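You operate a simulated robot arm through the tools that you are given. There is no shell and no other tool. Be economical: measure what you need, move in short steps, check, and stop when the job is done.

You run a simulated robot arm. Do the job below in one go: nothing can be reset, and whatever is moved stays where it is left.

TASK
Loop ports 3 and 4 with the spare lead; coax switch to 3.
Fine: orange plug on 3, purple on 4; yellow termination upright in the keep tray.

The check looks at the end state, three seconds after you hand in, the way a careful person would. Anything else that was tipped, shoved, dropped, spilled or broken makes it a failure.

THE ROBOT
A 6-joint arm with a two-finger parallel gripper, fixed in place. Base frame: the origin is at the foot of the arm, x ahead of it, y to its left, z up; the work surface is at about z = 78. Units: cm, degrees, N and s.
With the tool pointing down near the work surface it reaches from about 18 to 74 cm from the base axis. Its first joint turns from -166.0 to 166.0 degrees. Payload 3.91 kg.
The tool frame sits at the grasp point between the pads (the TCP): z along the fingers, y along the line on which they close. The tips reach 3 cm beyond it. Largest opening 11 cm; finger width 2, thickness 1; the body of the gripper, 4.8 by 11.2 cm, starts 5.5 cm behind the TCP.
Orientation is that of the tool frame in the base frame, as a unit quaternion [w, x, y, z]. With the fingers straight down and closing along the base's y, the tool's x points along the base's -x, its y along +y and its z along -z.

THE INTERFACE
- The arm moves only by the tool drive_tool. Its argument "motion" is a list of rows, each an object (a shift or turn left out is 0, a gripper value left out holds the last) with "translation": the shift along the base's x, y, z in cm, a list of three; "rot": the turn, a rotation vector about the base's x, y, z in degrees, a list of three; "claw": the gripper command, from -1 (fully open) to 1 (shut), values between in proportion. In form: [{"translation": [tx, ty, tz], "rot": [ax, ay, az], "claw": claw}, ...]. A call has 1 to 20 rows; each row is the pose to reach, as a shift and turn from the pose commanded when the call began. A row lasts 0.2 s, in which the tool goes at most 5 cm and 8.6 degrees; a call with a longer step from one row to the next is refused whole, and so is a gripper value outside its range. A pose out of reach is approached as far as the arm can. The call stops where the force on the tool passes 70 N (or 10 N more than at its start, if that is more) or the arm is blocked; 0.2 s more then pass. Each finger travels about 4.5 cm/s and halts on what it meets, pressing with about 39 N; the grip force reading is that of the motor and also rises with nothing between the fingers. The clock runs only during rows and for 0.2 s after the last one: add rows that repeat a pose to give the fingers time. It gives the time, the measured TCP pose, the force on the tool (base axes), the opening and the grip force at its end, in the units of the frame above (readings bear some noise), with the torque about the TCP (base axes, N m) and any sound that the robot's microphone picked up.
- Cameras (640 x 400 px; columns grow to the right, rows downward): "scene" is fixed at [40.92, -64.95, 139.47]; the picture's right is [0.97, -0.25, 0.00], its down [-0.16, -0.59, -0.79] and it looks along [0.20, 0.76, -0.61] (base axes); focal length 323 px, centre (320, 200). "wrist" rides on the gripper at [7.1, 2.2, -10.7] in the tool frame; the picture's right is [-0.29, 0.96, 0.00], its down [-0.76, -0.23, -0.61] and it looks along [-0.58, -0.18, 0.79] (tool axes); focal length 243 px, centre (320, 200). There is no depth. A picture from a camera that has moved, and an enlarged one, comes with that camera's place and axes in the base frame and with its lens. The place of the scene camera against the robot may be out by one fixed shift of up to 1.8 cm in any direction.
- get_image(camera): a new picture of that camera. No time passes.
- move_column(by): slides the trunk up (or, below 0, down) by that many cm; the arm rides with it, the base frame stays. It gives what a move gives, with no picture.
- inspect(camera, box): a new picture of the part [left, top, right, bottom] of that camera's present view, enlarged. No time passes.
- hand_in(): hands the job in; it is judged then, once.

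Go step by step. Nothing tells you positions but the pictures and the camera data: compare them with the known pose of the tool, close in by small moves and look again before you grip or let go. The budget is 120 turns and 64 pictures, counting those below and the enlarged ones. Unless the task says otherwise, let go and move clear before handing in, and close with one line.

The tools are called after "Request:" as a command line: name --argument value ..., lists and objects as JSON in quotes. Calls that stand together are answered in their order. drive_tool: Moves the arm, as the interface text tells. Its arguments: {"type":"object","properties":{"motion":{"type":"array","items":{"type":"object","properties":{"translation":{"type":"array","items":{"type":"number"}},"rot":{"type":"array","items":{"type":"number"}},"claw":{"type":"number"}}}}},"required":["motion"]} The other tools are called the same way: move_column (by) slides the trunk up or down; get_image (camera) takes a picture; inspect (camera, box) takes an enlarged picture of a part of a camera's view; hand_in () hands the job in.

At the start:

```text
time: 0.0
eef_pos: [45.23, -9.17, 116.13]
tool_rot: [0.0, 0.001, 1.0, 0.001]
ft_force: [-1.0, 0.0, -0.6]
moment: [0.0, -0.06, 0.01]
opening: 10.98
grasp_force: 0.1
trunk travel left (down, up): [-52.5, 6.5]
```

scene: 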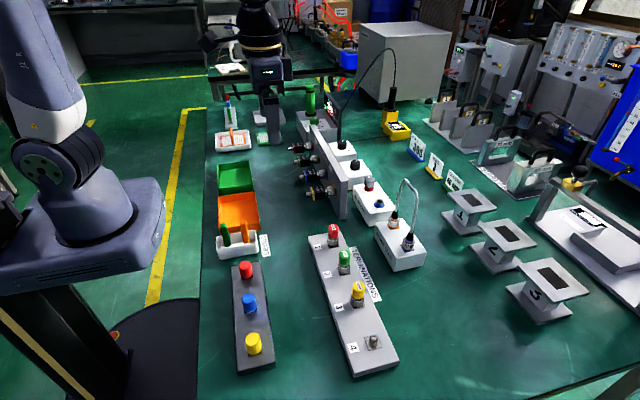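
wrist: 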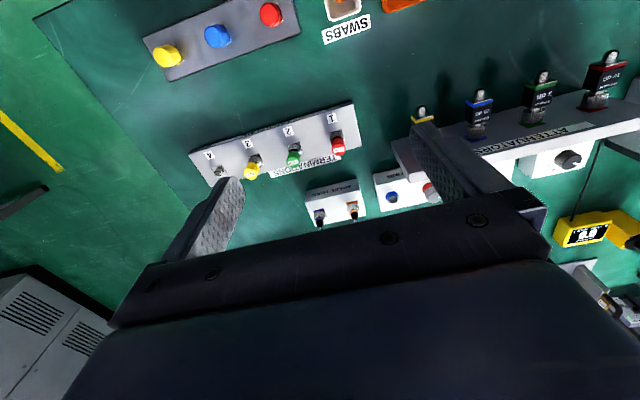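

I see a terminations bar with ports 1–4 (red, green and yellow caps, with 4 bare), a lead with orange and purple plugs parked on a block, and several trays. I'll enlarge the views to find the switch and the keep tray.

Request:
inspect --camera "scene" --box '[290, 170, 450, 270]'

Request:
inspect --camera "scene" --box '[220, 220, 420, 390]'

Request:
inspect --camera "scene" --box '[200, 90, 440, 240]'

Request:
inspect --camera "scene" --box '[400, 120, 640, 330]'

```text
4.00 times, centred on (370, 220) of scene
camera zoom: at [40.92, -64.95, 139.47], right [0.97, -0.25, 0.0], down [-0.16, -0.59, -0.79], along [0.2, 0.76, -0.61], focal length 1291 px, centre (120, 120)
```

zoom: 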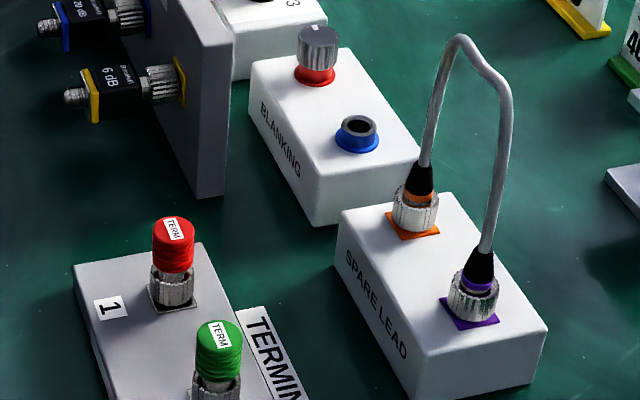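

```text
2.35 times, centred on (320, 305) of scene
camera zoom: at [40.92, -64.95, 139.47], right [0.97, -0.25, 0.0], down [-0.16, -0.59, -0.79], along [0.2, 0.76, -0.61], focal length 760 px, centre (320, -47)
```

zoom: 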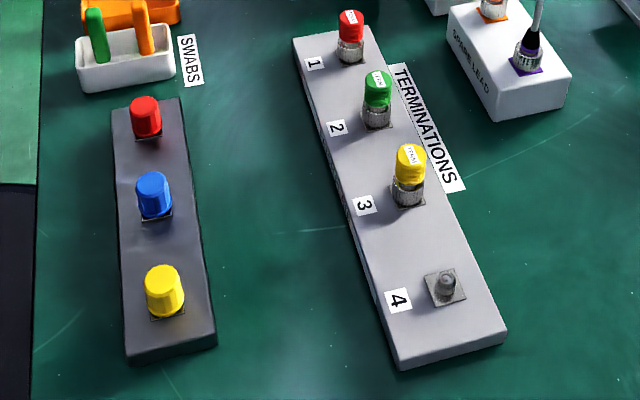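

```text
2.67 times, centred on (320, 165) of scene
camera zoom: at [40.92, -64.95, 139.47], right [0.97, -0.25, 0.0], down [-0.16, -0.59, -0.79], along [0.2, 0.76, -0.61], focal length 861 px, centre (320, 293)
```

zoom: 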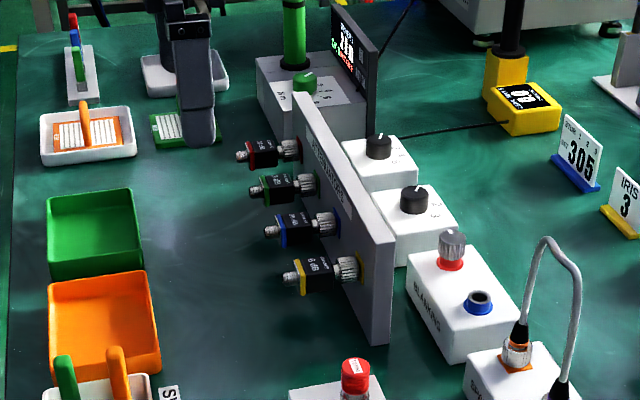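

```text
1.90 times, centred on (520, 225) of scene
camera zoom: at [40.92, -64.95, 139.47], right [0.97, -0.25, 0.0], down [-0.16, -0.59, -0.79], along [0.2, 0.76, -0.61], focal length 615 px, centre (-61, 152)
```

zoom: 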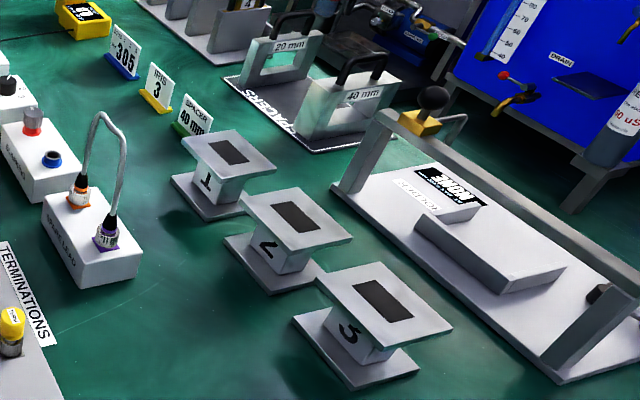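

Two white boxes carry black knobs, and the green and orange bins could be "keep" and something else. I'll zoom in on the labels.

Request:
inspect --camera "scene" --box '[315, 125, 395, 185]'

Request:
inspect --camera "scene" --box '[205, 120, 285, 260]'

Request:
inspect --camera "wrist" --box '[300, 0, 640, 240]'

```text
6.67 times, centred on (355, 155) of scene
camera zoom: at [40.92, -64.95, 139.47], right [0.97, -0.25, 0.0], down [-0.16, -0.59, -0.79], along [0.2, 0.76, -0.61], focal length 2152 px, centre (87, 500)
```

zoom: 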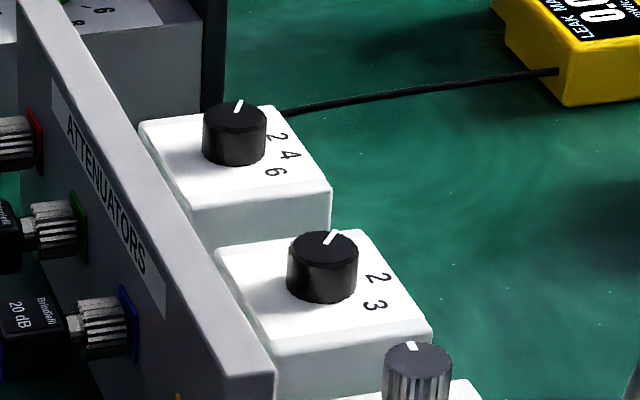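

```text
2.86 times, centred on (245, 190) of scene
camera zoom: at [40.92, -64.95, 139.47], right [0.97, -0.25, 0.0], down [-0.16, -0.59, -0.79], along [0.2, 0.76, -0.61], focal length 922 px, centre (534, 229)
```

zoom: 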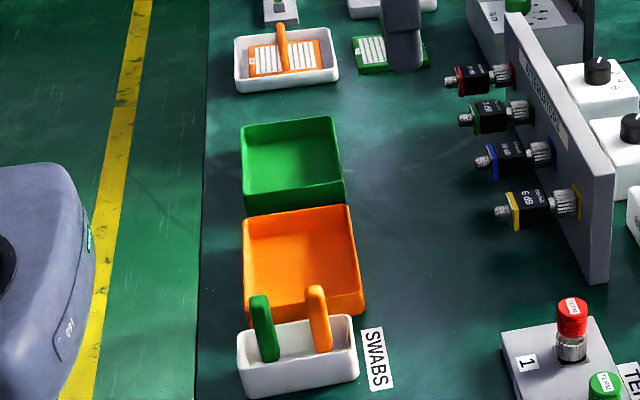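

```text
1.67 times, centred on (470, 120) of wrist
camera zoom: at [38.08, -7.13, 126.85], right [0.29, 0.96, 0.0], down [0.76, -0.23, 0.61], along [0.58, -0.18, -0.79], focal length 404 px, centre (70, 333)
```

zoom: 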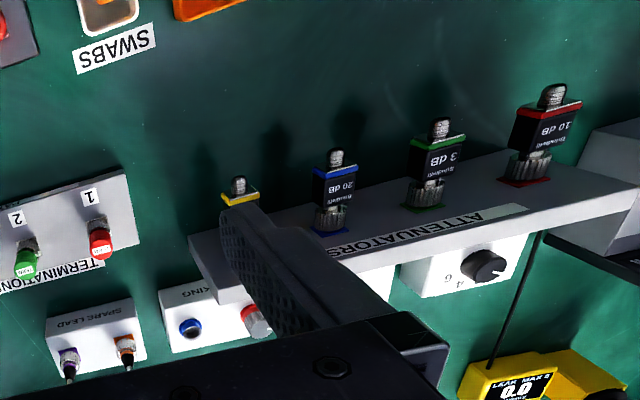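

No keep label is visible from here, and the gripper hides part of the far trays. I'll move left with height kept to look at the switches and trays from above.

Request:
drive_tool --motion '[{"translation": [0, 4.5, 1]}, {"translation": [0, 9, 2]}, {"translation": [0, 13.5, 3]}, {"translation": [0, 18, 4]}, {"translation": [0, 22.5, 4]}, {"translation": [0, 27, 4]}, {"translation": [0, 31, 4]}]'

Request:
get_image --camera "wrist"

Request:
get_image --camera "scene"

```text
time: 1.6
eef_pos: [45.27, 21.87, 120.19]
tool_rot: [0.0, 0.001, 1.0, 0.001]
ft_force: [-0.3, 0.9, -0.2]
moment: [-0.01, -0.02, 0.02]
opening: 11.0
grasp_force: 0.0
trunk travel left (down, up): [-52.5, 6.5]
```

```text
54 pictures are left
camera wrist: at [38.06, 23.93, 130.93], right [0.29, 0.96, 0.0], down [0.76, -0.23, 0.61], along [0.58, -0.18, -0.79], focal length 243 px, centre (320, 200)
```

wrist: 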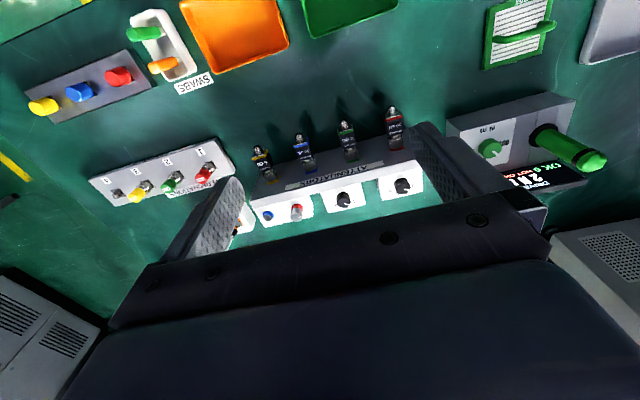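

```text
53 pictures are left
```

scene: 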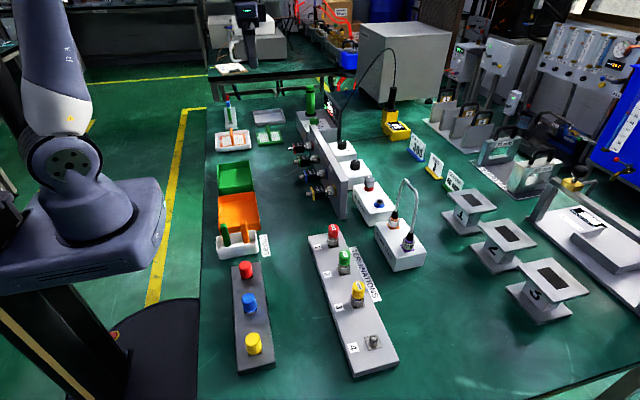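

The arm is now out of the way. I'll zoom in on the switch boxes and the far trays.

Request:
inspect --camera "wrist" --box '[240, 140, 440, 240]'

Request:
inspect --camera "scene" --box '[205, 80, 345, 170]'

Request:
inspect --camera "wrist" --box '[120, 0, 420, 100]'

```text
3.20 times, centred on (340, 190) of wrist
camera zoom: at [38.06, 23.93, 130.93], right [0.29, 0.96, 0.0], down [0.76, -0.23, 0.61], along [0.58, -0.18, -0.79], focal length 776 px, centre (256, 232)
```

zoom: 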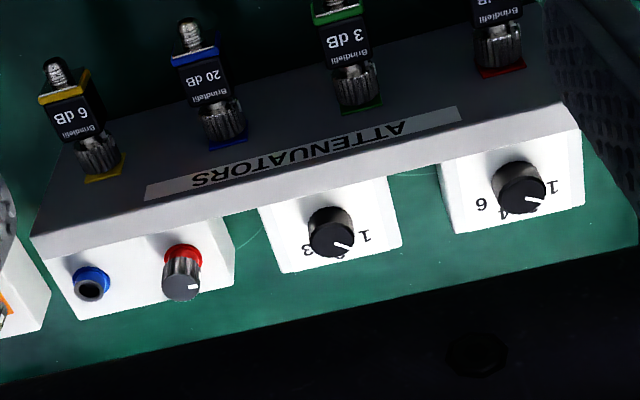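

```text
4.44 times, centred on (275, 125) of scene
camera zoom: at [40.92, -64.95, 139.47], right [0.97, -0.25, 0.0], down [-0.16, -0.59, -0.79], along [0.2, 0.76, -0.61], focal length 1435 px, centre (520, 533)
```

zoom: 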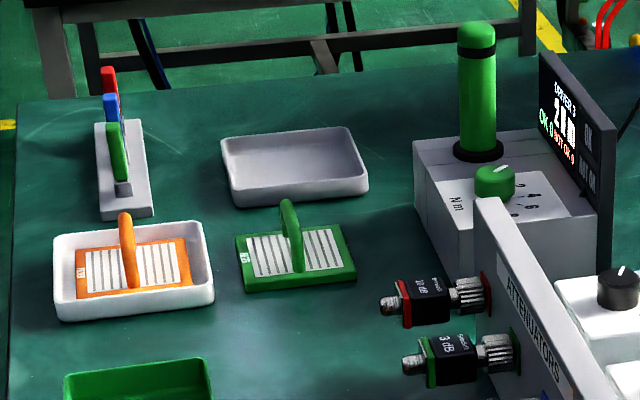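

```text
2.13 times, centred on (270, 50) of wrist
camera zoom: at [38.06, 23.93, 130.93], right [0.29, 0.96, 0.0], down [0.76, -0.23, 0.61], along [0.58, -0.18, -0.79], focal length 518 px, centre (427, 520)
```

zoom: 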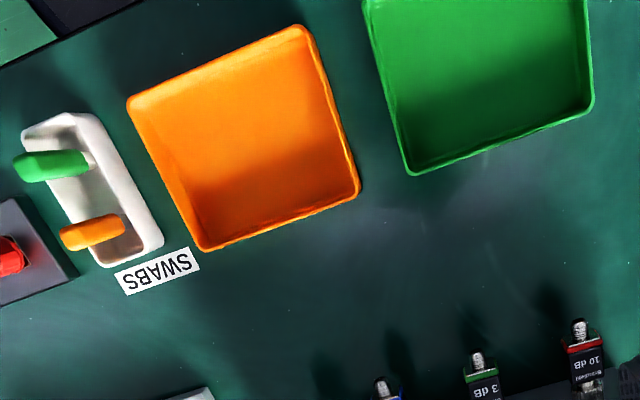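

The near switch reads 1-2-3 and the far one 1-2-4-6, so the near one fits, though I'd still like a label. I'll retract toward the base to see the −x faces of the bins and trays.

Request:
drive_tool --motion '[{"translation": [-4.5, 1, 0]}, {"translation": [-9, 2, 0]}, {"translation": [-13.5, 3, 0]}, {"translation": [-18, 4, 0]}, {"translation": [-21, 5, 0]}]'

Request:
get_image --camera "wrist"

```text
time: 2.8
eef_pos: [24.2, 26.89, 120.14]
tool_rot: [0.0, 0.001, 1.0, 0.0]
ft_force: [-0.1, 0.3, 0.2]
moment: [0.01, 0.03, 0.04]
opening: 10.99
grasp_force: 0.0
trunk travel left (down, up): [-52.5, 6.5]
```

```text
49 pictures are left
camera wrist: at [17.05, 28.98, 130.84], right [0.29, 0.96, 0.0], down [0.76, -0.23, 0.61], along [0.58, -0.18, -0.79], focal length 243 px, centre (320, 200)
```

wrist: 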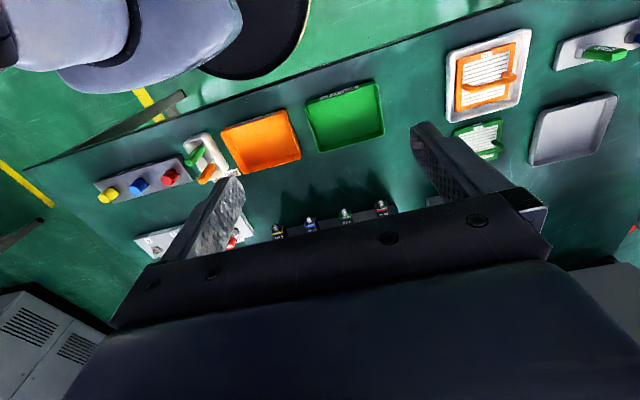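

Request:
inspect --camera "wrist" --box '[200, 60, 400, 190]'

Request:
inspect --camera "wrist" --box '[430, 20, 640, 170]'

```text
3.08 times, centred on (300, 125) of wrist
camera zoom: at [17.05, 28.98, 130.84], right [0.29, 0.96, 0.0], down [0.76, -0.23, 0.61], along [0.58, -0.18, -0.79], focal length 746 px, centre (382, 431)
```

zoom: 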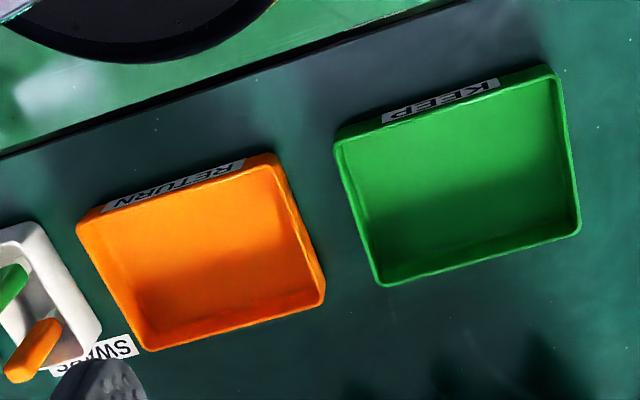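

```text
2.67 times, centred on (535, 95) of wrist
camera zoom: at [17.05, 28.98, 130.84], right [0.29, 0.96, 0.0], down [0.76, -0.23, 0.61], along [0.58, -0.18, -0.79], focal length 647 px, centre (-253, 480)
```

zoom: 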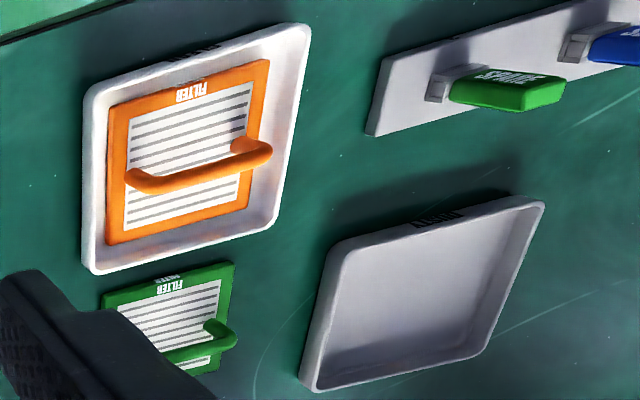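

The green bin is labelled KEEP, centred near (35, 28.6). Next I'll go above the yellow termination on port 3, near (58, −28), and look closely.

Request:
drive_tool --motion '[{"translation": [2.5, -4, 0]}, {"translation": [5, -8, 0]}, {"translation": [7.5, -12, 0]}, {"translation": [10, -16, 0]}, {"translation": [12.5, -20, 0]}, {"translation": [15, -24, 0]}, {"translation": [17.5, -28, 0]}, {"translation": [20, -32, 0]}, {"translation": [22.5, -36, 0]}, {"translation": [25, -40, 0]}, {"translation": [27.5, -44, 0]}, {"translation": [30, -48, -2]}, {"translation": [32, -51, -5]}, {"translation": [33, -54, -8]}, {"translation": [33.5, -54.6, -12]}, {"translation": [33.5, -54.6, -16]}, {"translation": [33.5, -54.6, -19]}]'

Request:
get_image --camera "wrist"

Request:
get_image --camera "scene"

```text
refused: row 12 steps farther than a row can; nothing moved
```

```text
46 pictures are left
camera wrist: at [17.05, 28.98, 130.84], right [0.29, 0.96, 0.0], down [0.76, -0.23, 0.61], along [0.58, -0.18, -0.79], focal length 243 px, centre (320, 200)
```

wrist: 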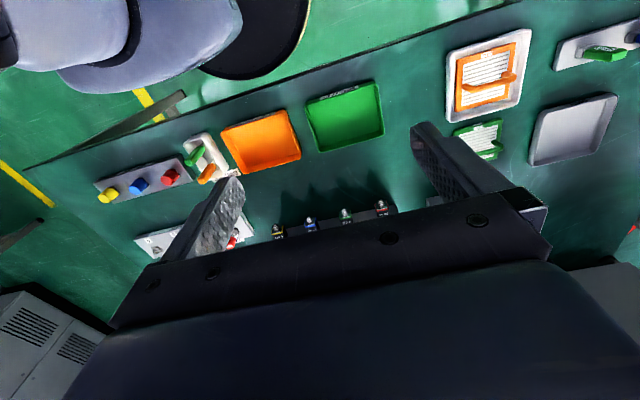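

```text
45 pictures are left
```

scene: 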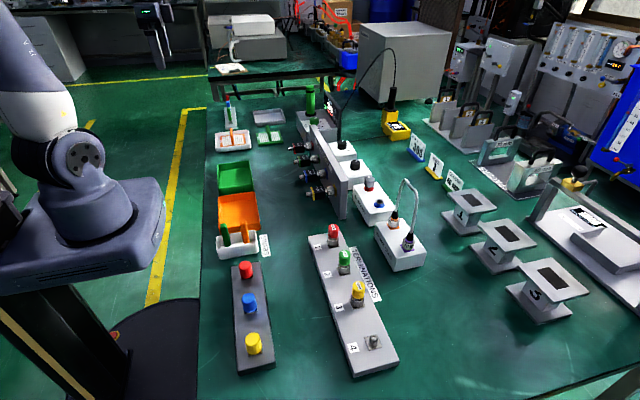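

One row was too long, so that move was refused. I'll repeat it with shorter steps before taking pictures.

Request:
drive_tool --motion '[{"translation": [2.5, -4, 0]}, {"translation": [5, -8, 0]}, {"translation": [7.5, -12, 0]}, {"translation": [10, -16, 0]}, {"translation": [12.5, -20, 0]}, {"translation": [15, -24, 0]}, {"translation": [17.5, -28, 0]}, {"translation": [20, -32, 0]}, {"translation": [22.5, -36, 0]}, {"translation": [25, -40, 0]}, {"translation": [27.5, -44, 0]}, {"translation": [29.5, -47.5, -2]}, {"translation": [31.5, -50.5, -5]}, {"translation": [33, -53, -8]}, {"translation": [33.5, -54.6, -12]}, {"translation": [33.5, -54.6, -16]}, {"translation": [33.5, -54.6, -19]}]'

```text
time: 6.4
eef_pos: [57.72, -27.97, 101.05]
tool_rot: [-0.001, 0.0, 1.0, 0.0]
ft_force: [0.2, -0.4, -0.2]
moment: [0.0, -0.02, -0.03]
opening: 11.01
grasp_force: 0.0
trunk travel left (down, up): [-52.5, 6.5]
```

Request:
get_image --camera "wrist"

```text
44 pictures are left
camera wrist: at [50.65, -25.82, 111.82], right [0.29, 0.96, 0.0], down [0.76, -0.23, 0.61], along [0.58, -0.18, -0.79], focal length 243 px, centre (320, 200)
```

wrist: 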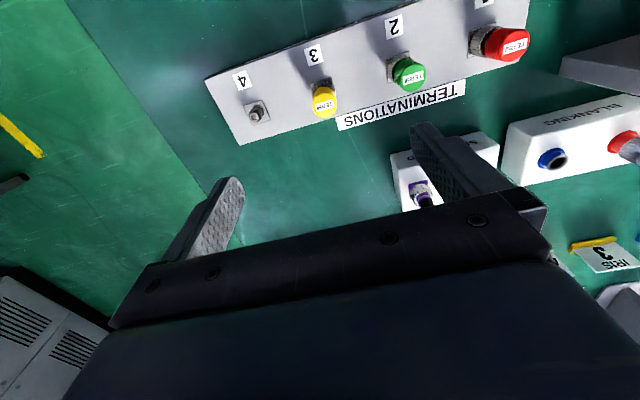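

The port row is at x≈57.9, with port 3 at y≈−27.7, port 4 at y≈−36.8 and 9 cm spacing. I'll partly close and descend around the yellow cap.

Request:
drive_tool --motion '[{"translation": [0.2, 0.2, -4], "claw": -0.1}, {"translation": [0.2, 0.2, -8], "claw": -0.1}, {"translation": [0.2, 0.2, -11], "claw": -0.1}, {"translation": [0.2, 0.2, -13], "claw": -0.1}, {"translation": [0.2, 0.2, -13], "claw": -0.1}]'

Request:
get_image --camera "wrist"

Request:
inspect --camera "scene" --box '[310, 230, 430, 380]'

```text
time: 7.6
eef_pos: [57.83, -27.68, 88.07]
tool_rot: [0.0, 0.0, 1.0, 0.0]
ft_force: [-0.5, 0.2, -0.1]
moment: [-0.02, -0.02, 0.0]
opening: 6.06
grasp_force: 0.1
trunk travel left (down, up): [-52.5, 6.5]
```

```text
43 pictures are left
camera wrist: at [50.81, -25.54, 98.86], right [0.29, 0.96, 0.0], down [0.76, -0.23, 0.61], along [0.58, -0.18, -0.79], focal length 243 px, centre (320, 200)
```

wrist: 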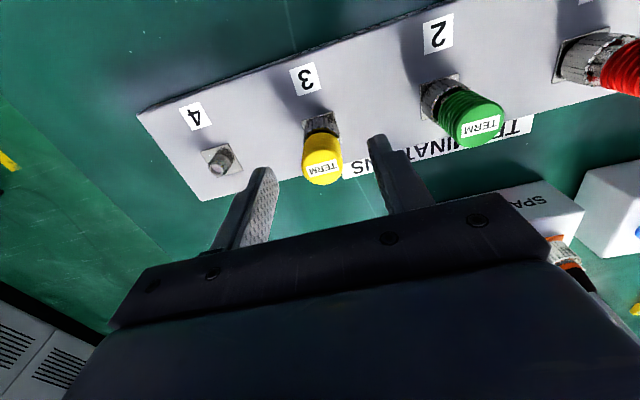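

```text
2.67 times, centred on (370, 305) of scene
camera zoom: at [40.92, -64.95, 139.47], right [0.97, -0.25, 0.0], down [-0.16, -0.59, -0.79], along [0.2, 0.76, -0.61], focal length 861 px, centre (187, -80)
```

zoom: 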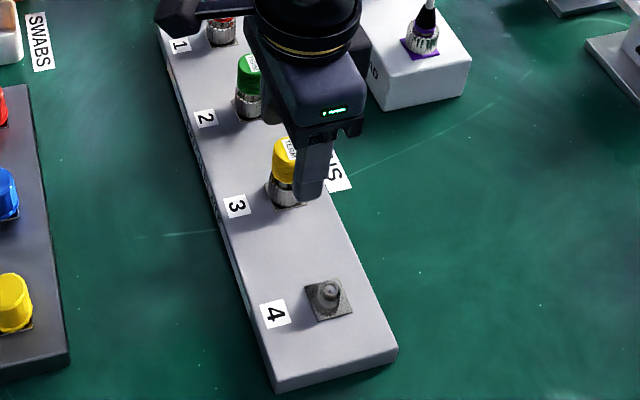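

The cap top is at z≈86.5 and the bar top at ≈80. I'll lower so the tips are at about 81.5, close on the cap, and try a gentle lift to feel how it is held.

Request:
drive_tool --motion '[{"translation": [-0.2, 0, -2]}, {"translation": [-0.2, 0, -3.5]}, {"translation": [-0.2, 0, -3.5], "claw": 0.3}, {"translation": [-0.2, 0, -3.5], "claw": 0.7}, {"translation": [-0.2, 0, -3.5], "claw": 1}, {"translation": [-0.2, 0, -3.5], "claw": 1}, {"translation": [-0.2, 0, -3.5], "claw": 1}]'

Request:
get_image --camera "wrist"

```text
time: 9.2
eef_pos: [57.75, -27.6, 84.69]
tool_rot: [0.0, 0.001, 1.0, -0.001]
ft_force: [0.0, 8.5, 0.0]
moment: [0.24, -0.01, 0.05]
opening: 2.55
grasp_force: 38.9
trunk travel left (down, up): [-52.5, 6.5]
```

```text
41 pictures are left
camera wrist: at [50.63, -25.44, 95.39], right [0.29, 0.96, 0.0], down [0.76, -0.23, 0.61], along [0.58, -0.18, -0.79], focal length 243 px, centre (320, 200)
```

wrist: 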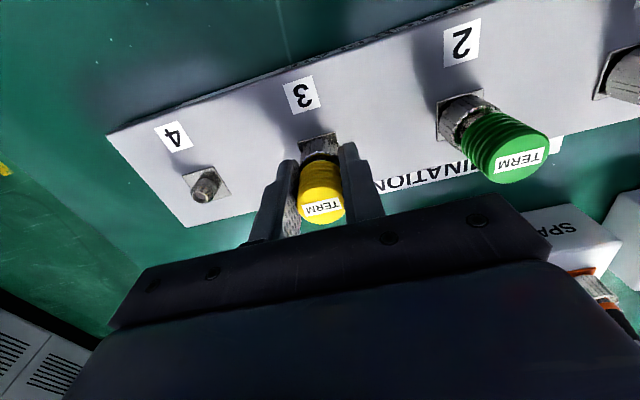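

It's gripped at 2.55 cm with a slight side load in y. I'll shift a little to relieve that, then lift slightly to test.

Request:
drive_tool --motion '[{"translation": [0, 0.15, 0]}, {"translation": [0, 0.15, 0.2]}, {"translation": [0, 0.15, 0.4]}]'

```text
time: 10.0
eef_pos: [57.66, -27.52, 84.76]
tool_rot: [-0.003, 0.001, 1.0, 0.001]
ft_force: [2.2, 2.7, -23.8]
moment: [-0.08, -0.31, 0.05]
opening: 2.57
grasp_force: 38.8
trunk travel left (down, up): [-52.5, 6.5]
```

It is held firmly (24 N with no movement), so it's probably threaded. I'll release the pull and turn it counter-clockwise, watching the torque.

Request:
drive_tool --motion '[{"translation": [0, 0, -0.35]}, {"translation": [0, 0, -0.35], "rot": [0, 0, 8]}, {"translation": [0, 0, -0.33], "rot": [0, 0, 16]}, {"translation": [0, 0, -0.3], "rot": [0, 0, 24]}, {"translation": [0, 0, -0.3], "rot": [0, 0, 32]}]'

Request:
get_image --camera "wrist"

```text
time: 11.2
eef_pos: [57.76, -27.8, 84.73]
tool_rot: [0.001, -0.276, 0.961, -0.001]
ft_force: [1.9, -8.3, -6.0]
moment: [-0.18, 0.19, -0.16]
opening: 2.54
grasp_force: 39.4
trunk travel left (down, up): [-52.5, 6.5]
```

```text
40 pictures are left
camera wrist: at [50.58, -29.68, 95.44], right [-0.26, 0.96, 0.0], down [0.77, 0.21, 0.61], along [0.59, 0.16, -0.79], focal length 243 px, centre (320, 200)
```

wrist: 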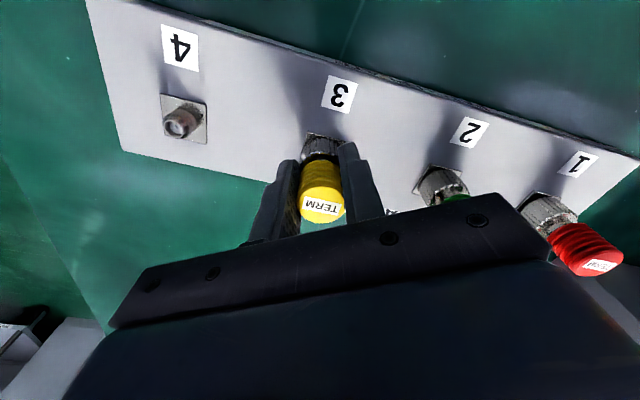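

The torque stays low while turning. I'll continue counter-clockwise with a slight upward bias.

Request:
drive_tool --motion '[{"translation": [0, 0.2, 0.05], "rot": [0, 0, 8]}, {"translation": [0, 0.2, 0.1], "rot": [0, 0, 16]}, {"translation": [0, 0.2, 0.1], "rot": [0, 0, 24]}, {"translation": [0, 0.2, 0.1], "rot": [0, 0, 32]}, {"translation": [0, 0.2, 0.1], "rot": [0, 0, 40]}, {"translation": [0, 0.2, 0.1], "rot": [0, 0, 48]}, {"translation": [0, 0.2, 0.1], "rot": [0, 0, 56]}]'

Request:
get_image --camera "wrist"

```text
time: 12.8
eef_pos: [57.95, -27.26, 84.83]
tool_rot: [0.001, -0.696, 0.718, -0.002]
ft_force: [20.6, -17.3, 3.1]
moment: [-0.12, -0.28, 0.01]
opening: 2.49
grasp_force: 39.1
trunk travel left (down, up): [-52.5, 6.5]
```

```text
39 pictures are left
camera wrist: at [55.58, -34.43, 95.57], right [-0.95, 0.32, 0.0], down [0.25, 0.75, 0.61], along [0.2, 0.58, -0.79], focal length 243 px, centre (320, 200)
```

wrist: 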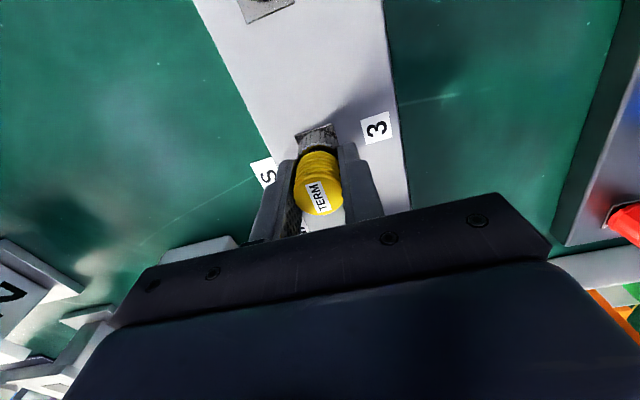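

The cap stayed still while the gripper slipped around it, so I'll open, turn back 90° and regrip lower on the knurled nut.

Request:
drive_tool --motion '[{"translation": [0, 0, 0], "claw": 0.2}, {"translation": [0, 0, 0], "claw": 0}, {"translation": [0, 0, 0], "claw": 0}]'

Request:
inspect --camera "wrist" --box '[220, 80, 420, 250]'

```text
time: 13.6
eef_pos: [57.62, -27.21, 84.83]
tool_rot: [-0.001, -0.695, 0.719, 0.001]
ft_force: [0.3, 0.1, -0.4]
moment: [-0.01, -0.01, -0.01]
opening: 5.48
grasp_force: 0.0
trunk travel left (down, up): [-52.5, 6.5]
```

```text
2.35 times, centred on (320, 165) of wrist
camera zoom: at [55.28, -34.37, 95.52], right [-0.95, 0.32, 0.0], down [0.26, 0.75, 0.61], along [0.2, 0.58, -0.79], focal length 571 px, centre (320, 282)
```

zoom: 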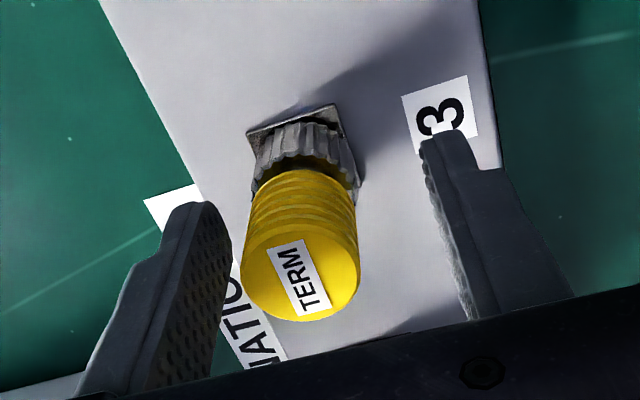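

The nut (about 2.85 cm) is wider than the cap and sits just above the base square, so the nut is the part to turn. I'll rotate back to the start angle, centre on (57.9, −27.7) and lower slowly so the tips reach the nut.

Request:
drive_tool --motion '[{"rot": [0, 0, -8.5]}, {"rot": [0, 0, -17]}, {"rot": [0, 0, -25.5]}, {"rot": [0, 0, -34]}, {"rot": [0, 0, -42.5]}, {"rot": [0, 0, -51]}, {"rot": [0, 0, -59.5]}, {"rot": [0, 0, -68]}, {"rot": [0, 0, -76.5]}, {"rot": [0, 0, -85]}, {"rot": [0, 0, -93]}, {"translation": [0.25, -0.35, 0], "rot": [0, 0, -101]}, {"translation": [0.25, -0.35, -0.5], "rot": [0, 0, -109]}, {"translation": [0.25, -0.35, -1], "rot": [0, 0, -117]}, {"translation": [0.25, -0.35, -1.3], "rot": [0, 0, -125]}, {"translation": [0.25, -0.35, -1.5], "rot": [0, 0, -133]}]'

Request:
get_image --camera "wrist"

```text
time: 17.0
eef_pos: [57.96, -27.6, 83.24]
tool_rot: [0.0, 0.384, 0.923, 0.0]
ft_force: [1.0, 0.9, -0.8]
moment: [-0.03, -0.04, 0.01]
opening: 5.5
grasp_force: 0.0
trunk travel left (down, up): [-52.5, 6.5]
```

```text
37 pictures are left
camera wrist: at [54.47, -21.13, 94.04], right [0.88, 0.47, 0.0], down [0.37, -0.7, 0.61], along [0.28, -0.54, -0.79], focal length 243 px, centre (320, 200)
```

wrist: 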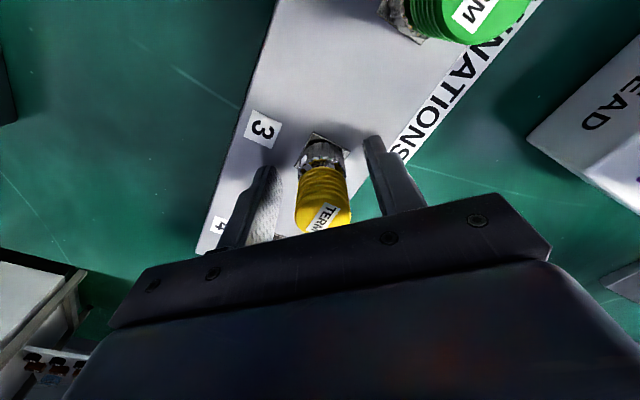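

No contact with the bar so far. I'll close and check whether the opening shows the nut or the cap.

Request:
drive_tool --motion '[{"translation": [0, 0, -0.2]}, {"translation": [0, 0, -0.2], "claw": 0.4}, {"translation": [0, 0, -0.2], "claw": 1}, {"translation": [0, 0, -0.2], "claw": 1}, {"translation": [0, 0, -0.2], "claw": 1}]'

Request:
inspect --camera "wrist" --box '[220, 80, 420, 250]'

```text
time: 18.2
eef_pos: [57.96, -27.55, 83.1]
tool_rot: [0.0, 0.384, 0.924, 0.001]
ft_force: [6.6, 5.8, -0.4]
moment: [0.12, -0.12, 0.02]
opening: 2.62
grasp_force: 39.0
trunk travel left (down, up): [-52.5, 6.5]
```

```text
2.35 times, centred on (320, 165) of wrist
camera zoom: at [54.53, -21.05, 93.83], right [0.88, 0.47, 0.0], down [0.37, -0.7, 0.61], along [0.29, -0.54, -0.79], focal length 571 px, centre (320, 282)
```

zoom: 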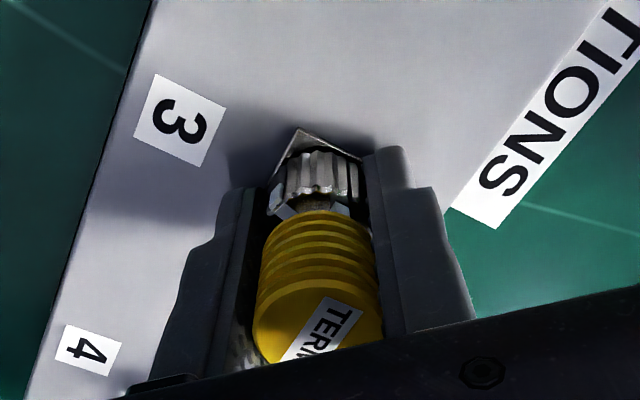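

The grip is now on the nut area (2.62 cm). I'll turn counter-clockwise and watch torque and height.

Request:
drive_tool --motion '[{"translation": [0.1, 0.1, 0], "rot": [0, 0, 8]}, {"translation": [0.1, 0.1, 0], "rot": [0, 0, 16]}, {"translation": [0.1, 0.1, 0], "rot": [0, 0, 24]}, {"translation": [0.1, 0.1, 0], "rot": [0, 0, 32]}, {"translation": [0.1, 0.1, 0], "rot": [0, 0, 40]}, {"translation": [0.1, 0.1, 0], "rot": [0, 0, 48]}]'

Request:
inspect --camera "wrist" --box '[220, 80, 420, 250]'

```text
time: 19.6
eef_pos: [58.01, -27.47, 83.06]
tool_rot: [-0.001, -0.026, 1.0, 0.001]
ft_force: [2.9, 1.8, -3.1]
moment: [0.01, -0.05, 0.04]
opening: 2.64
grasp_force: 38.6
trunk travel left (down, up): [-52.5, 6.5]
```

```text
2.35 times, centred on (320, 165) of wrist
camera zoom: at [50.84, -25.82, 93.84], right [0.24, 0.97, 0.0], down [0.77, -0.19, 0.61], along [0.59, -0.14, -0.79], focal length 571 px, centre (320, 282)
```

zoom: 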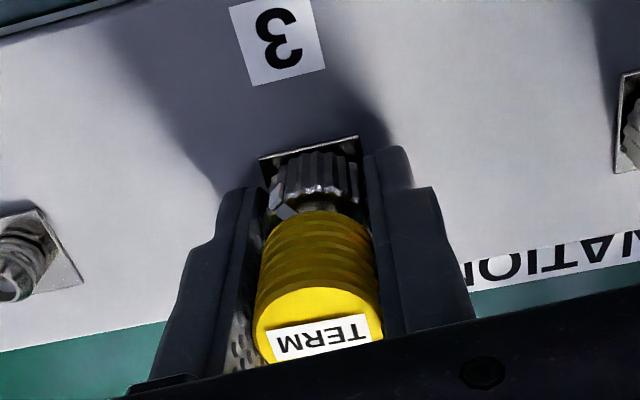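

The nut now turns with the gripper, with its facet keeping its place between the fingers, while the cap stays put. I'll continue counter-clockwise.

Request:
drive_tool --motion '[{"rot": [0, 0, 8.5]}, {"rot": [0, 0, 17]}, {"rot": [0, 0, 25.5]}, {"rot": [0, 0, 34]}, {"rot": [0, 0, 42.5]}, {"rot": [0, 0, 51]}, {"rot": [0, 0, 59.5]}, {"rot": [0, 0, 68]}, {"rot": [0, 0, 76.5]}, {"rot": [0, 0, 85]}, {"rot": [0, 0, 93.5]}, {"rot": [0, 0, 102]}, {"rot": [0, 0, 110]}, {"rot": [0, 0, 118]}, {"rot": [0, 0, 126]}, {"rot": [0, 0, 134]}]'

```text
time: 23.0
eef_pos: [58.02, -27.51, 83.14]
tool_rot: [0.0, 0.931, -0.365, 0.001]
ft_force: [1.8, 1.2, 1.1]
moment: [-0.01, 0.0, -0.41]
opening: 2.55
grasp_force: 38.8
trunk travel left (down, up): [-52.5, 6.5]
```

The resisting torque rose to 0.41 N·m, so the nut may be at the end of its travel. I'll look, then try a small lift.

Request:
inspect --camera "wrist" --box '[220, 80, 420, 250]'

Request:
drive_tool --motion '[{"translation": [0, 0, 0], "rot": [0, 0, -4]}, {"translation": [0, 0, 0.3], "rot": [0, 0, -4]}, {"translation": [0, 0, 0.6], "rot": [0, 0, -4]}]'

```text
2.35 times, centred on (320, 165) of wrist
camera zoom: at [61.77, -34.02, 93.87], right [-0.86, -0.5, 0.0], down [-0.4, 0.69, 0.61], along [-0.31, 0.53, -0.79], focal length 571 px, centre (320, 282)
```

zoom: 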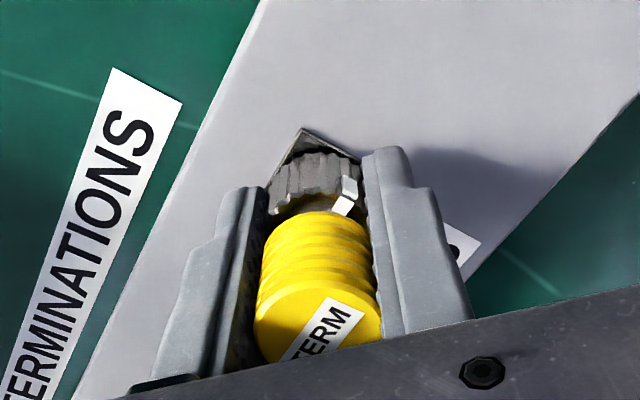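

```text
time: 23.8
eef_pos: [58.02, -27.59, 83.78]
tool_rot: [0.0, 0.917, -0.399, 0.0]
ft_force: [0.0, 0.1, -0.4]
moment: [0.05, -0.02, 0.04]
opening: 2.52
grasp_force: 39.2
trunk travel left (down, up): [-52.5, 6.5]
```

It came up freely, so the nut was released after about 150°. I'll lift it clear and confirm it is in the grip.

Request:
drive_tool --motion '[{"translation": [0, 0, 1]}, {"translation": [0, 0, 3]}, {"translation": [0, 0, 6]}, {"translation": [0, 0, 10]}]'

Request:
get_image --camera "wrist"

```text
time: 24.8
eef_pos: [58.16, -27.52, 93.76]
tool_rot: [0.0, 0.917, -0.398, 0.0]
ft_force: [-0.8, 0.3, -0.9]
moment: [0.02, 0.0, -0.01]
opening: 2.54
grasp_force: 38.4
trunk travel left (down, up): [-52.5, 6.5]
```

```text
33 pictures are left
camera wrist: at [61.37, -34.32, 104.5], right [-0.9, -0.44, 0.0], down [-0.35, 0.71, 0.61], along [-0.27, 0.55, -0.79], focal length 243 px, centre (320, 200)
```

wrist: 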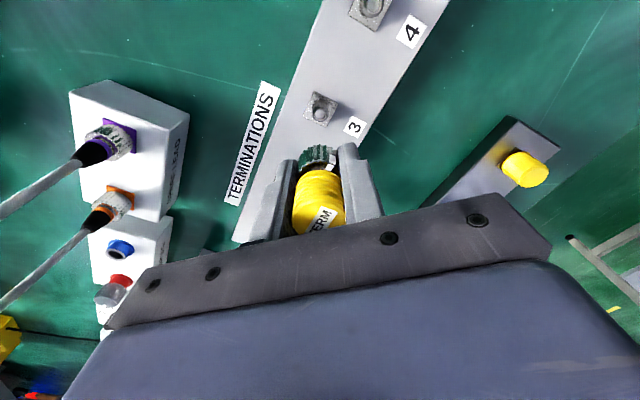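

The termination is held upright. I'll carry it at z≈104 to the green KEEP bin, turning the wrist back on the way.

Request:
drive_tool --motion '[{"translation": [0, 0, 4.5], "rot": [0, 0, -8]}, {"translation": [-0.5, 1, 9], "rot": [0, 0, -16]}, {"translation": [-2, 5, 11], "rot": [0, 0, -24]}, {"translation": [-3.7, 9, 11], "rot": [0, 0, -32]}, {"translation": [-5.4, 13, 11], "rot": [0, 0, -40]}, {"translation": [-7.1, 17, 11], "rot": [0, 0, -48]}, {"translation": [-8.8, 21, 11], "rot": [0, 0, -56]}, {"translation": [-10.5, 25, 11], "rot": [0, 0, -64]}, {"translation": [-12.2, 29, 11], "rot": [0, 0, -72]}, {"translation": [-13.9, 33, 11], "rot": [0, 0, -80]}, {"translation": [-15.6, 37, 11], "rot": [0, 0, -88]}, {"translation": [-17.3, 41, 11], "rot": [0, 0, -96]}, {"translation": [-19, 45, 11], "rot": [0, 0, -104]}, {"translation": [-20.7, 49, 10], "rot": [0, 0, -112]}, {"translation": [-22, 52.5, 8], "rot": [0, 0, -120]}, {"translation": [-23.1, 56.1, 5], "rot": [0, 0, -128]}, {"translation": [-23.1, 56.1, 2], "rot": [0, 0, -133]}]'

Request:
get_image --camera "wrist"

```text
time: 28.4
eef_pos: [34.95, 28.62, 95.63]
tool_rot: [0.0, 0.001, 1.0, 0.0]
ft_force: [0.2, 0.3, -1.1]
moment: [0.0, 0.0, 0.03]
opening: 2.54
grasp_force: 38.9
trunk travel left (down, up): [-52.5, 6.5]
```

```text
32 pictures are left
camera wrist: at [27.93, 30.75, 106.35], right [0.29, 0.96, 0.0], down [0.76, -0.23, 0.61], along [0.58, -0.18, -0.79], focal length 243 px, centre (320, 200)
```

wrist: 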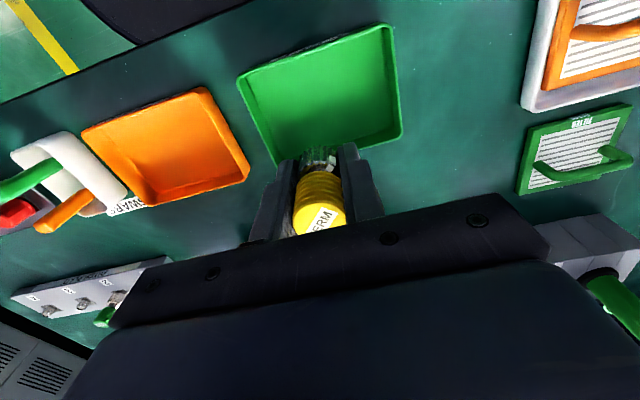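

The bin centre is at about (35.3, 29.3). I'll descend, going slowly near the floor until contact.

Request:
drive_tool --motion '[{"translation": [0.2, 0.4, -4]}, {"translation": [0.2, 0.4, -8]}, {"translation": [0.2, 0.4, -11]}, {"translation": [0.2, 0.4, -12.5]}, {"translation": [0.2, 0.4, -13]}]'

Request:
inspect --camera "scene" --box '[200, 130, 300, 230]'

```text
time: 29.6
eef_pos: [35.13, 28.88, 82.78]
tool_rot: [0.0, 0.0, 1.0, 0.001]
ft_force: [-0.5, 0.2, -1.1]
moment: [-0.01, 0.0, -0.01]
opening: 2.56
grasp_force: 39.1
trunk travel left (down, up): [-52.5, 6.5]
```

```text
4.00 times, centred on (250, 180) of scene
camera zoom: at [40.92, -64.95, 139.47], right [0.97, -0.25, 0.0], down [-0.16, -0.59, -0.79], along [0.2, 0.76, -0.61], focal length 1291 px, centre (600, 280)
```

zoom: 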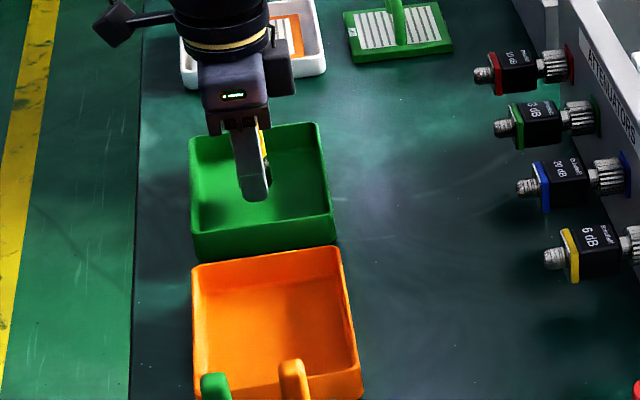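

Request:
drive_tool --motion '[{"translation": [0, 0, -0.3]}, {"translation": [0, 0, -0.5]}, {"translation": [0, 0, -0.7]}, {"translation": [0, 0, -0.9]}, {"translation": [0, 0, -1.0]}]'

```text
time: 30.8
eef_pos: [35.1, 28.98, 81.78]
tool_rot: [-0.001, 0.0, 1.0, 0.0]
ft_force: [-0.6, 0.0, -0.6]
moment: [-0.01, -0.03, 0.01]
opening: 2.52
grasp_force: 38.8
trunk travel left (down, up): [-52.5, 6.5]
```

There's no contact yet at z 81.8, so I'll go on in 0.1 cm steps.

Request:
drive_tool --motion '[{"translation": [0, 0, -0.1]}, {"translation": [0, 0, -0.2]}, {"translation": [0, 0, -0.3]}]'

```text
time: 31.6
eef_pos: [35.17, 28.97, 81.45]
tool_rot: [0.0, 0.0, 1.0, 0.0]
ft_force: [0.3, 0.0, -1.1]
moment: [-0.02, -0.04, -0.03]
opening: 2.52
grasp_force: 38.5
trunk travel left (down, up): [-52.5, 6.5]
```

Request:
drive_tool --motion '[{"translation": [0, 0, -0.1]}, {"translation": [0, 0, -0.2]}, {"translation": [0, 0, -0.2]}]'

```text
time: 32.4
eef_pos: [35.15, 28.88, 81.36]
tool_rot: [0.0, 0.0, 1.0, 0.001]
ft_force: [-1.0, -3.5, 23.7]
moment: [-0.18, 0.06, 0.02]
opening: 2.55
grasp_force: 38.8
trunk travel left (down, up): [-52.5, 6.5]
```

The termination is on the floor. I'll ease the load off, then open slowly.

Request:
drive_tool --motion '[{"translation": [0, 0, 0.12]}, {"translation": [0, 0, 0.12], "claw": 0.5}, {"translation": [0, 0, 0.12], "claw": 0.35}, {"translation": [0, 0, 0.12], "claw": 0.2}, {"translation": [0, 0, 0.12], "claw": 0.1}, {"translation": [0, 0, 0.12], "claw": 0}, {"translation": [0, 0, 0.12], "claw": 0}]'

Request:
get_image --camera "wrist"

```text
time: 34.0
eef_pos: [35.08, 28.96, 81.33]
tool_rot: [0.001, 0.0, 1.0, 0.0]
ft_force: [-0.1, 5.2, 17.5]
moment: [0.01, 0.03, 0.06]
opening: 5.15
grasp_force: 0.0
trunk travel left (down, up): [-52.5, 6.5]
```

```text
30 pictures are left
camera wrist: at [27.99, 31.13, 92.11], right [0.29, 0.96, 0.0], down [0.76, -0.23, 0.61], along [0.58, -0.18, -0.79], focal length 243 px, centre (320, 200)
```

wrist: 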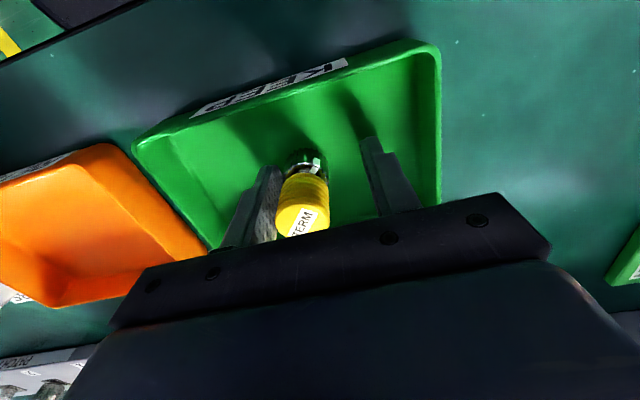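

The tips are resting on the bin floor and the cap is near the −y finger. I'll unload a touch, centre away from the cap and rise straight up.

Request:
drive_tool --motion '[{"translation": [0, 0, 0.2]}, {"translation": [0, -0.3, 0.3]}, {"translation": [0, -0.7, 0.3]}, {"translation": [0, -0.8, 0.4]}]'

Request:
inspect --camera "wrist" --box '[220, 80, 420, 250]'

```text
time: 35.0
eef_pos: [35.09, 28.2, 81.72]
tool_rot: [0.0, -0.001, 1.0, 0.001]
ft_force: [0.5, 0.7, 0.6]
moment: [-0.03, 0.01, -0.01]
opening: 5.5
grasp_force: 0.1
trunk travel left (down, up): [-52.5, 6.5]
```

```text
2.35 times, centred on (320, 165) of wrist
camera zoom: at [28.05, 30.26, 92.43], right [0.29, 0.96, 0.0], down [0.76, -0.23, 0.61], along [0.58, -0.18, -0.79], focal length 571 px, centre (320, 282)
```

zoom: 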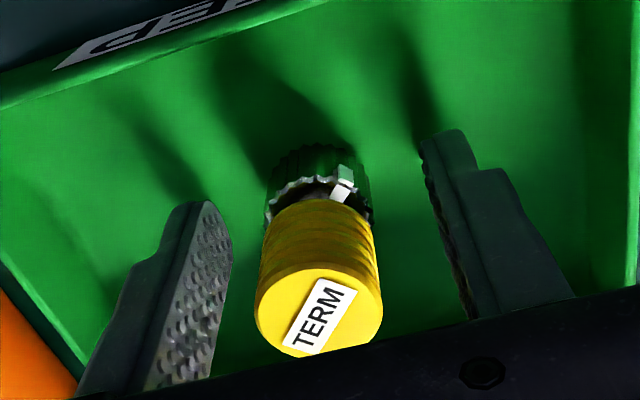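

The termination stands upright in KEEP. Now I'll go to the spare lead with a tool tilt of 30° leaning back toward the base, so the cable arch stays clear of the palm.

Request:
drive_tool --motion '[{"translation": [0, 0, 3]}, {"translation": [0, 0, 7.5]}, {"translation": [0, 0, 12]}, {"translation": [0, 0, 16.5]}, {"translation": [1, -1, 20.5]}, {"translation": [3.5, -5, 22]}, {"translation": [6, -9, 22]}, {"translation": [8.5, -13, 22]}, {"translation": [11, -17, 22]}, {"translation": [13.5, -21, 22]}, {"translation": [16, -25, 22], "rot": [0, -5, 0]}, {"translation": [18.5, -29, 22], "rot": [0, -10, 0]}, {"translation": [21, -32.5, 20], "rot": [0, -15, 0]}, {"translation": [24, -35.5, 18], "rot": [0, -20, 0]}, {"translation": [27, -38, 16], "rot": [0, -25, 0]}, {"translation": [29, -38.5, 15], "rot": [0, -30, 0]}]'

Request:
get_image --camera "wrist"

Request:
get_image --camera "scene"

```text
time: 38.4
eef_pos: [64.13, -10.35, 96.76]
tool_rot: [0.259, 0.0, 0.966, 0.0]
ft_force: [1.1, -0.1, -0.7]
moment: [0.02, -0.02, -0.01]
opening: 5.51
grasp_force: 0.0
trunk travel left (down, up): [-52.5, 6.5]
```

```text
28 pictures are left
camera wrist: at [52.71, -8.3, 102.47], right [0.25, 0.96, 0.15], down [0.35, -0.23, 0.91], along [0.9, -0.18, -0.4], focal length 243 px, centre (320, 200)
```

wrist: 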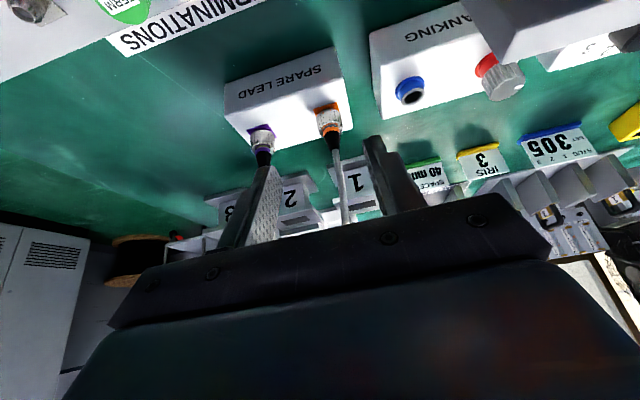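

```text
27 pictures are left
```

scene: 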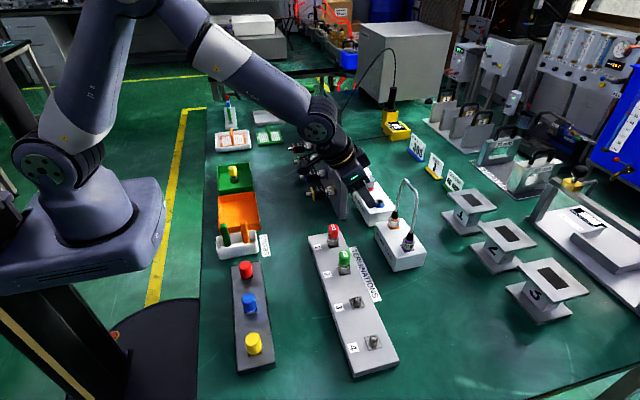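

The orange nut is at about (74.0, −10.1, 84.1) and purple at (73.75, −18.3, 84.1). I'll tilt to 40° and move to a stand-off on the approach line from the base side.

Request:
drive_tool --motion '[{"translation": [1, 0.1, -1.5], "rot": [0, -4, 0]}, {"translation": [2, 0.2, -3], "rot": [0, -8, 0]}, {"translation": [3.1, 0.25, -4.5], "rot": [0, -10, 0]}, {"translation": [5, 0.25, -6.8], "rot": [0, -10, 0]}]'

Request:
get_image --camera "wrist"

```text
time: 39.4
eef_pos: [69.17, -10.05, 89.97]
tool_rot: [0.342, 0.0, 0.94, 0.0]
ft_force: [-0.3, -0.3, -0.2]
moment: [-0.02, 0.04, 0.03]
opening: 5.51
grasp_force: 0.1
trunk travel left (down, up): [-52.5, 6.5]
```

```text
26 pictures are left
camera wrist: at [56.85, -8.02, 93.55], right [0.22, 0.96, 0.19], down [0.19, -0.23, 0.95], along [0.96, -0.18, -0.23], focal length 243 px, centre (320, 200)
```

wrist: 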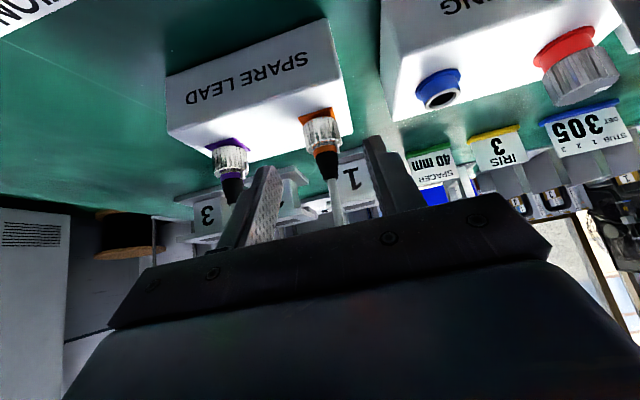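

The alignment is good. I'll advance 5.1 cm along the tool axis and then close on the orange nut.

Request:
drive_tool --motion '[{"translation": [1.6, 0.15, -1.9]}, {"translation": [2.6, 0.15, -3.1]}, {"translation": [3.25, 0.15, -3.85]}, {"translation": [3.25, 0.15, -3.85]}]'

Request:
inspect --camera "wrist" --box '[220, 80, 420, 250]'

```text
time: 40.4
eef_pos: [72.4, -10.01, 86.08]
tool_rot: [0.342, 0.001, 0.94, -0.001]
ft_force: [0.5, -0.5, -0.3]
moment: [-0.01, 0.01, 0.01]
opening: 5.49
grasp_force: 0.0
trunk travel left (down, up): [-52.5, 6.5]
```

```text
2.35 times, centred on (320, 165) of wrist
camera zoom: at [60.08, -7.86, 89.69], right [0.22, 0.96, 0.19], down [0.19, -0.23, 0.95], along [0.96, -0.18, -0.23], focal length 571 px, centre (320, 282)
```

zoom: 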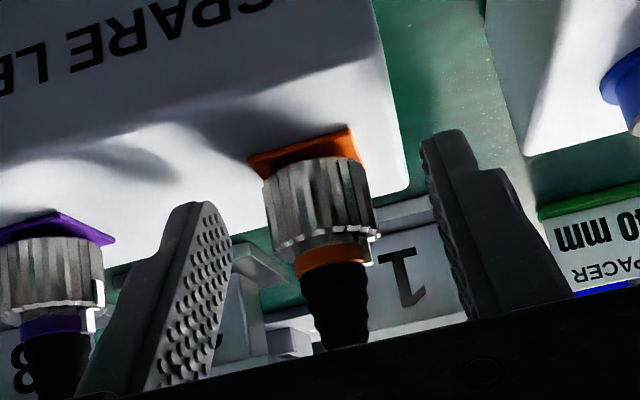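

The tips straddle the orange nut. I'll close and try a very small lift to see whether it is locked in its holder.

Request:
drive_tool --motion '[{"claw": 0.3}, {"claw": 0.8}, {"claw": 1}, {"claw": 1}, {"claw": 1}, {"translation": [0, 0, 0.2]}, {"translation": [0, 0, 0.4]}]'

```text
time: 42.0
eef_pos: [72.34, -10.09, 86.2]
tool_rot: [0.34, 0.002, 0.94, 0.0]
ft_force: [4.9, -5.3, -20.2]
moment: [-0.14, -0.18, -0.12]
opening: 2.59
grasp_force: 38.5
trunk travel left (down, up): [-52.5, 6.5]
```

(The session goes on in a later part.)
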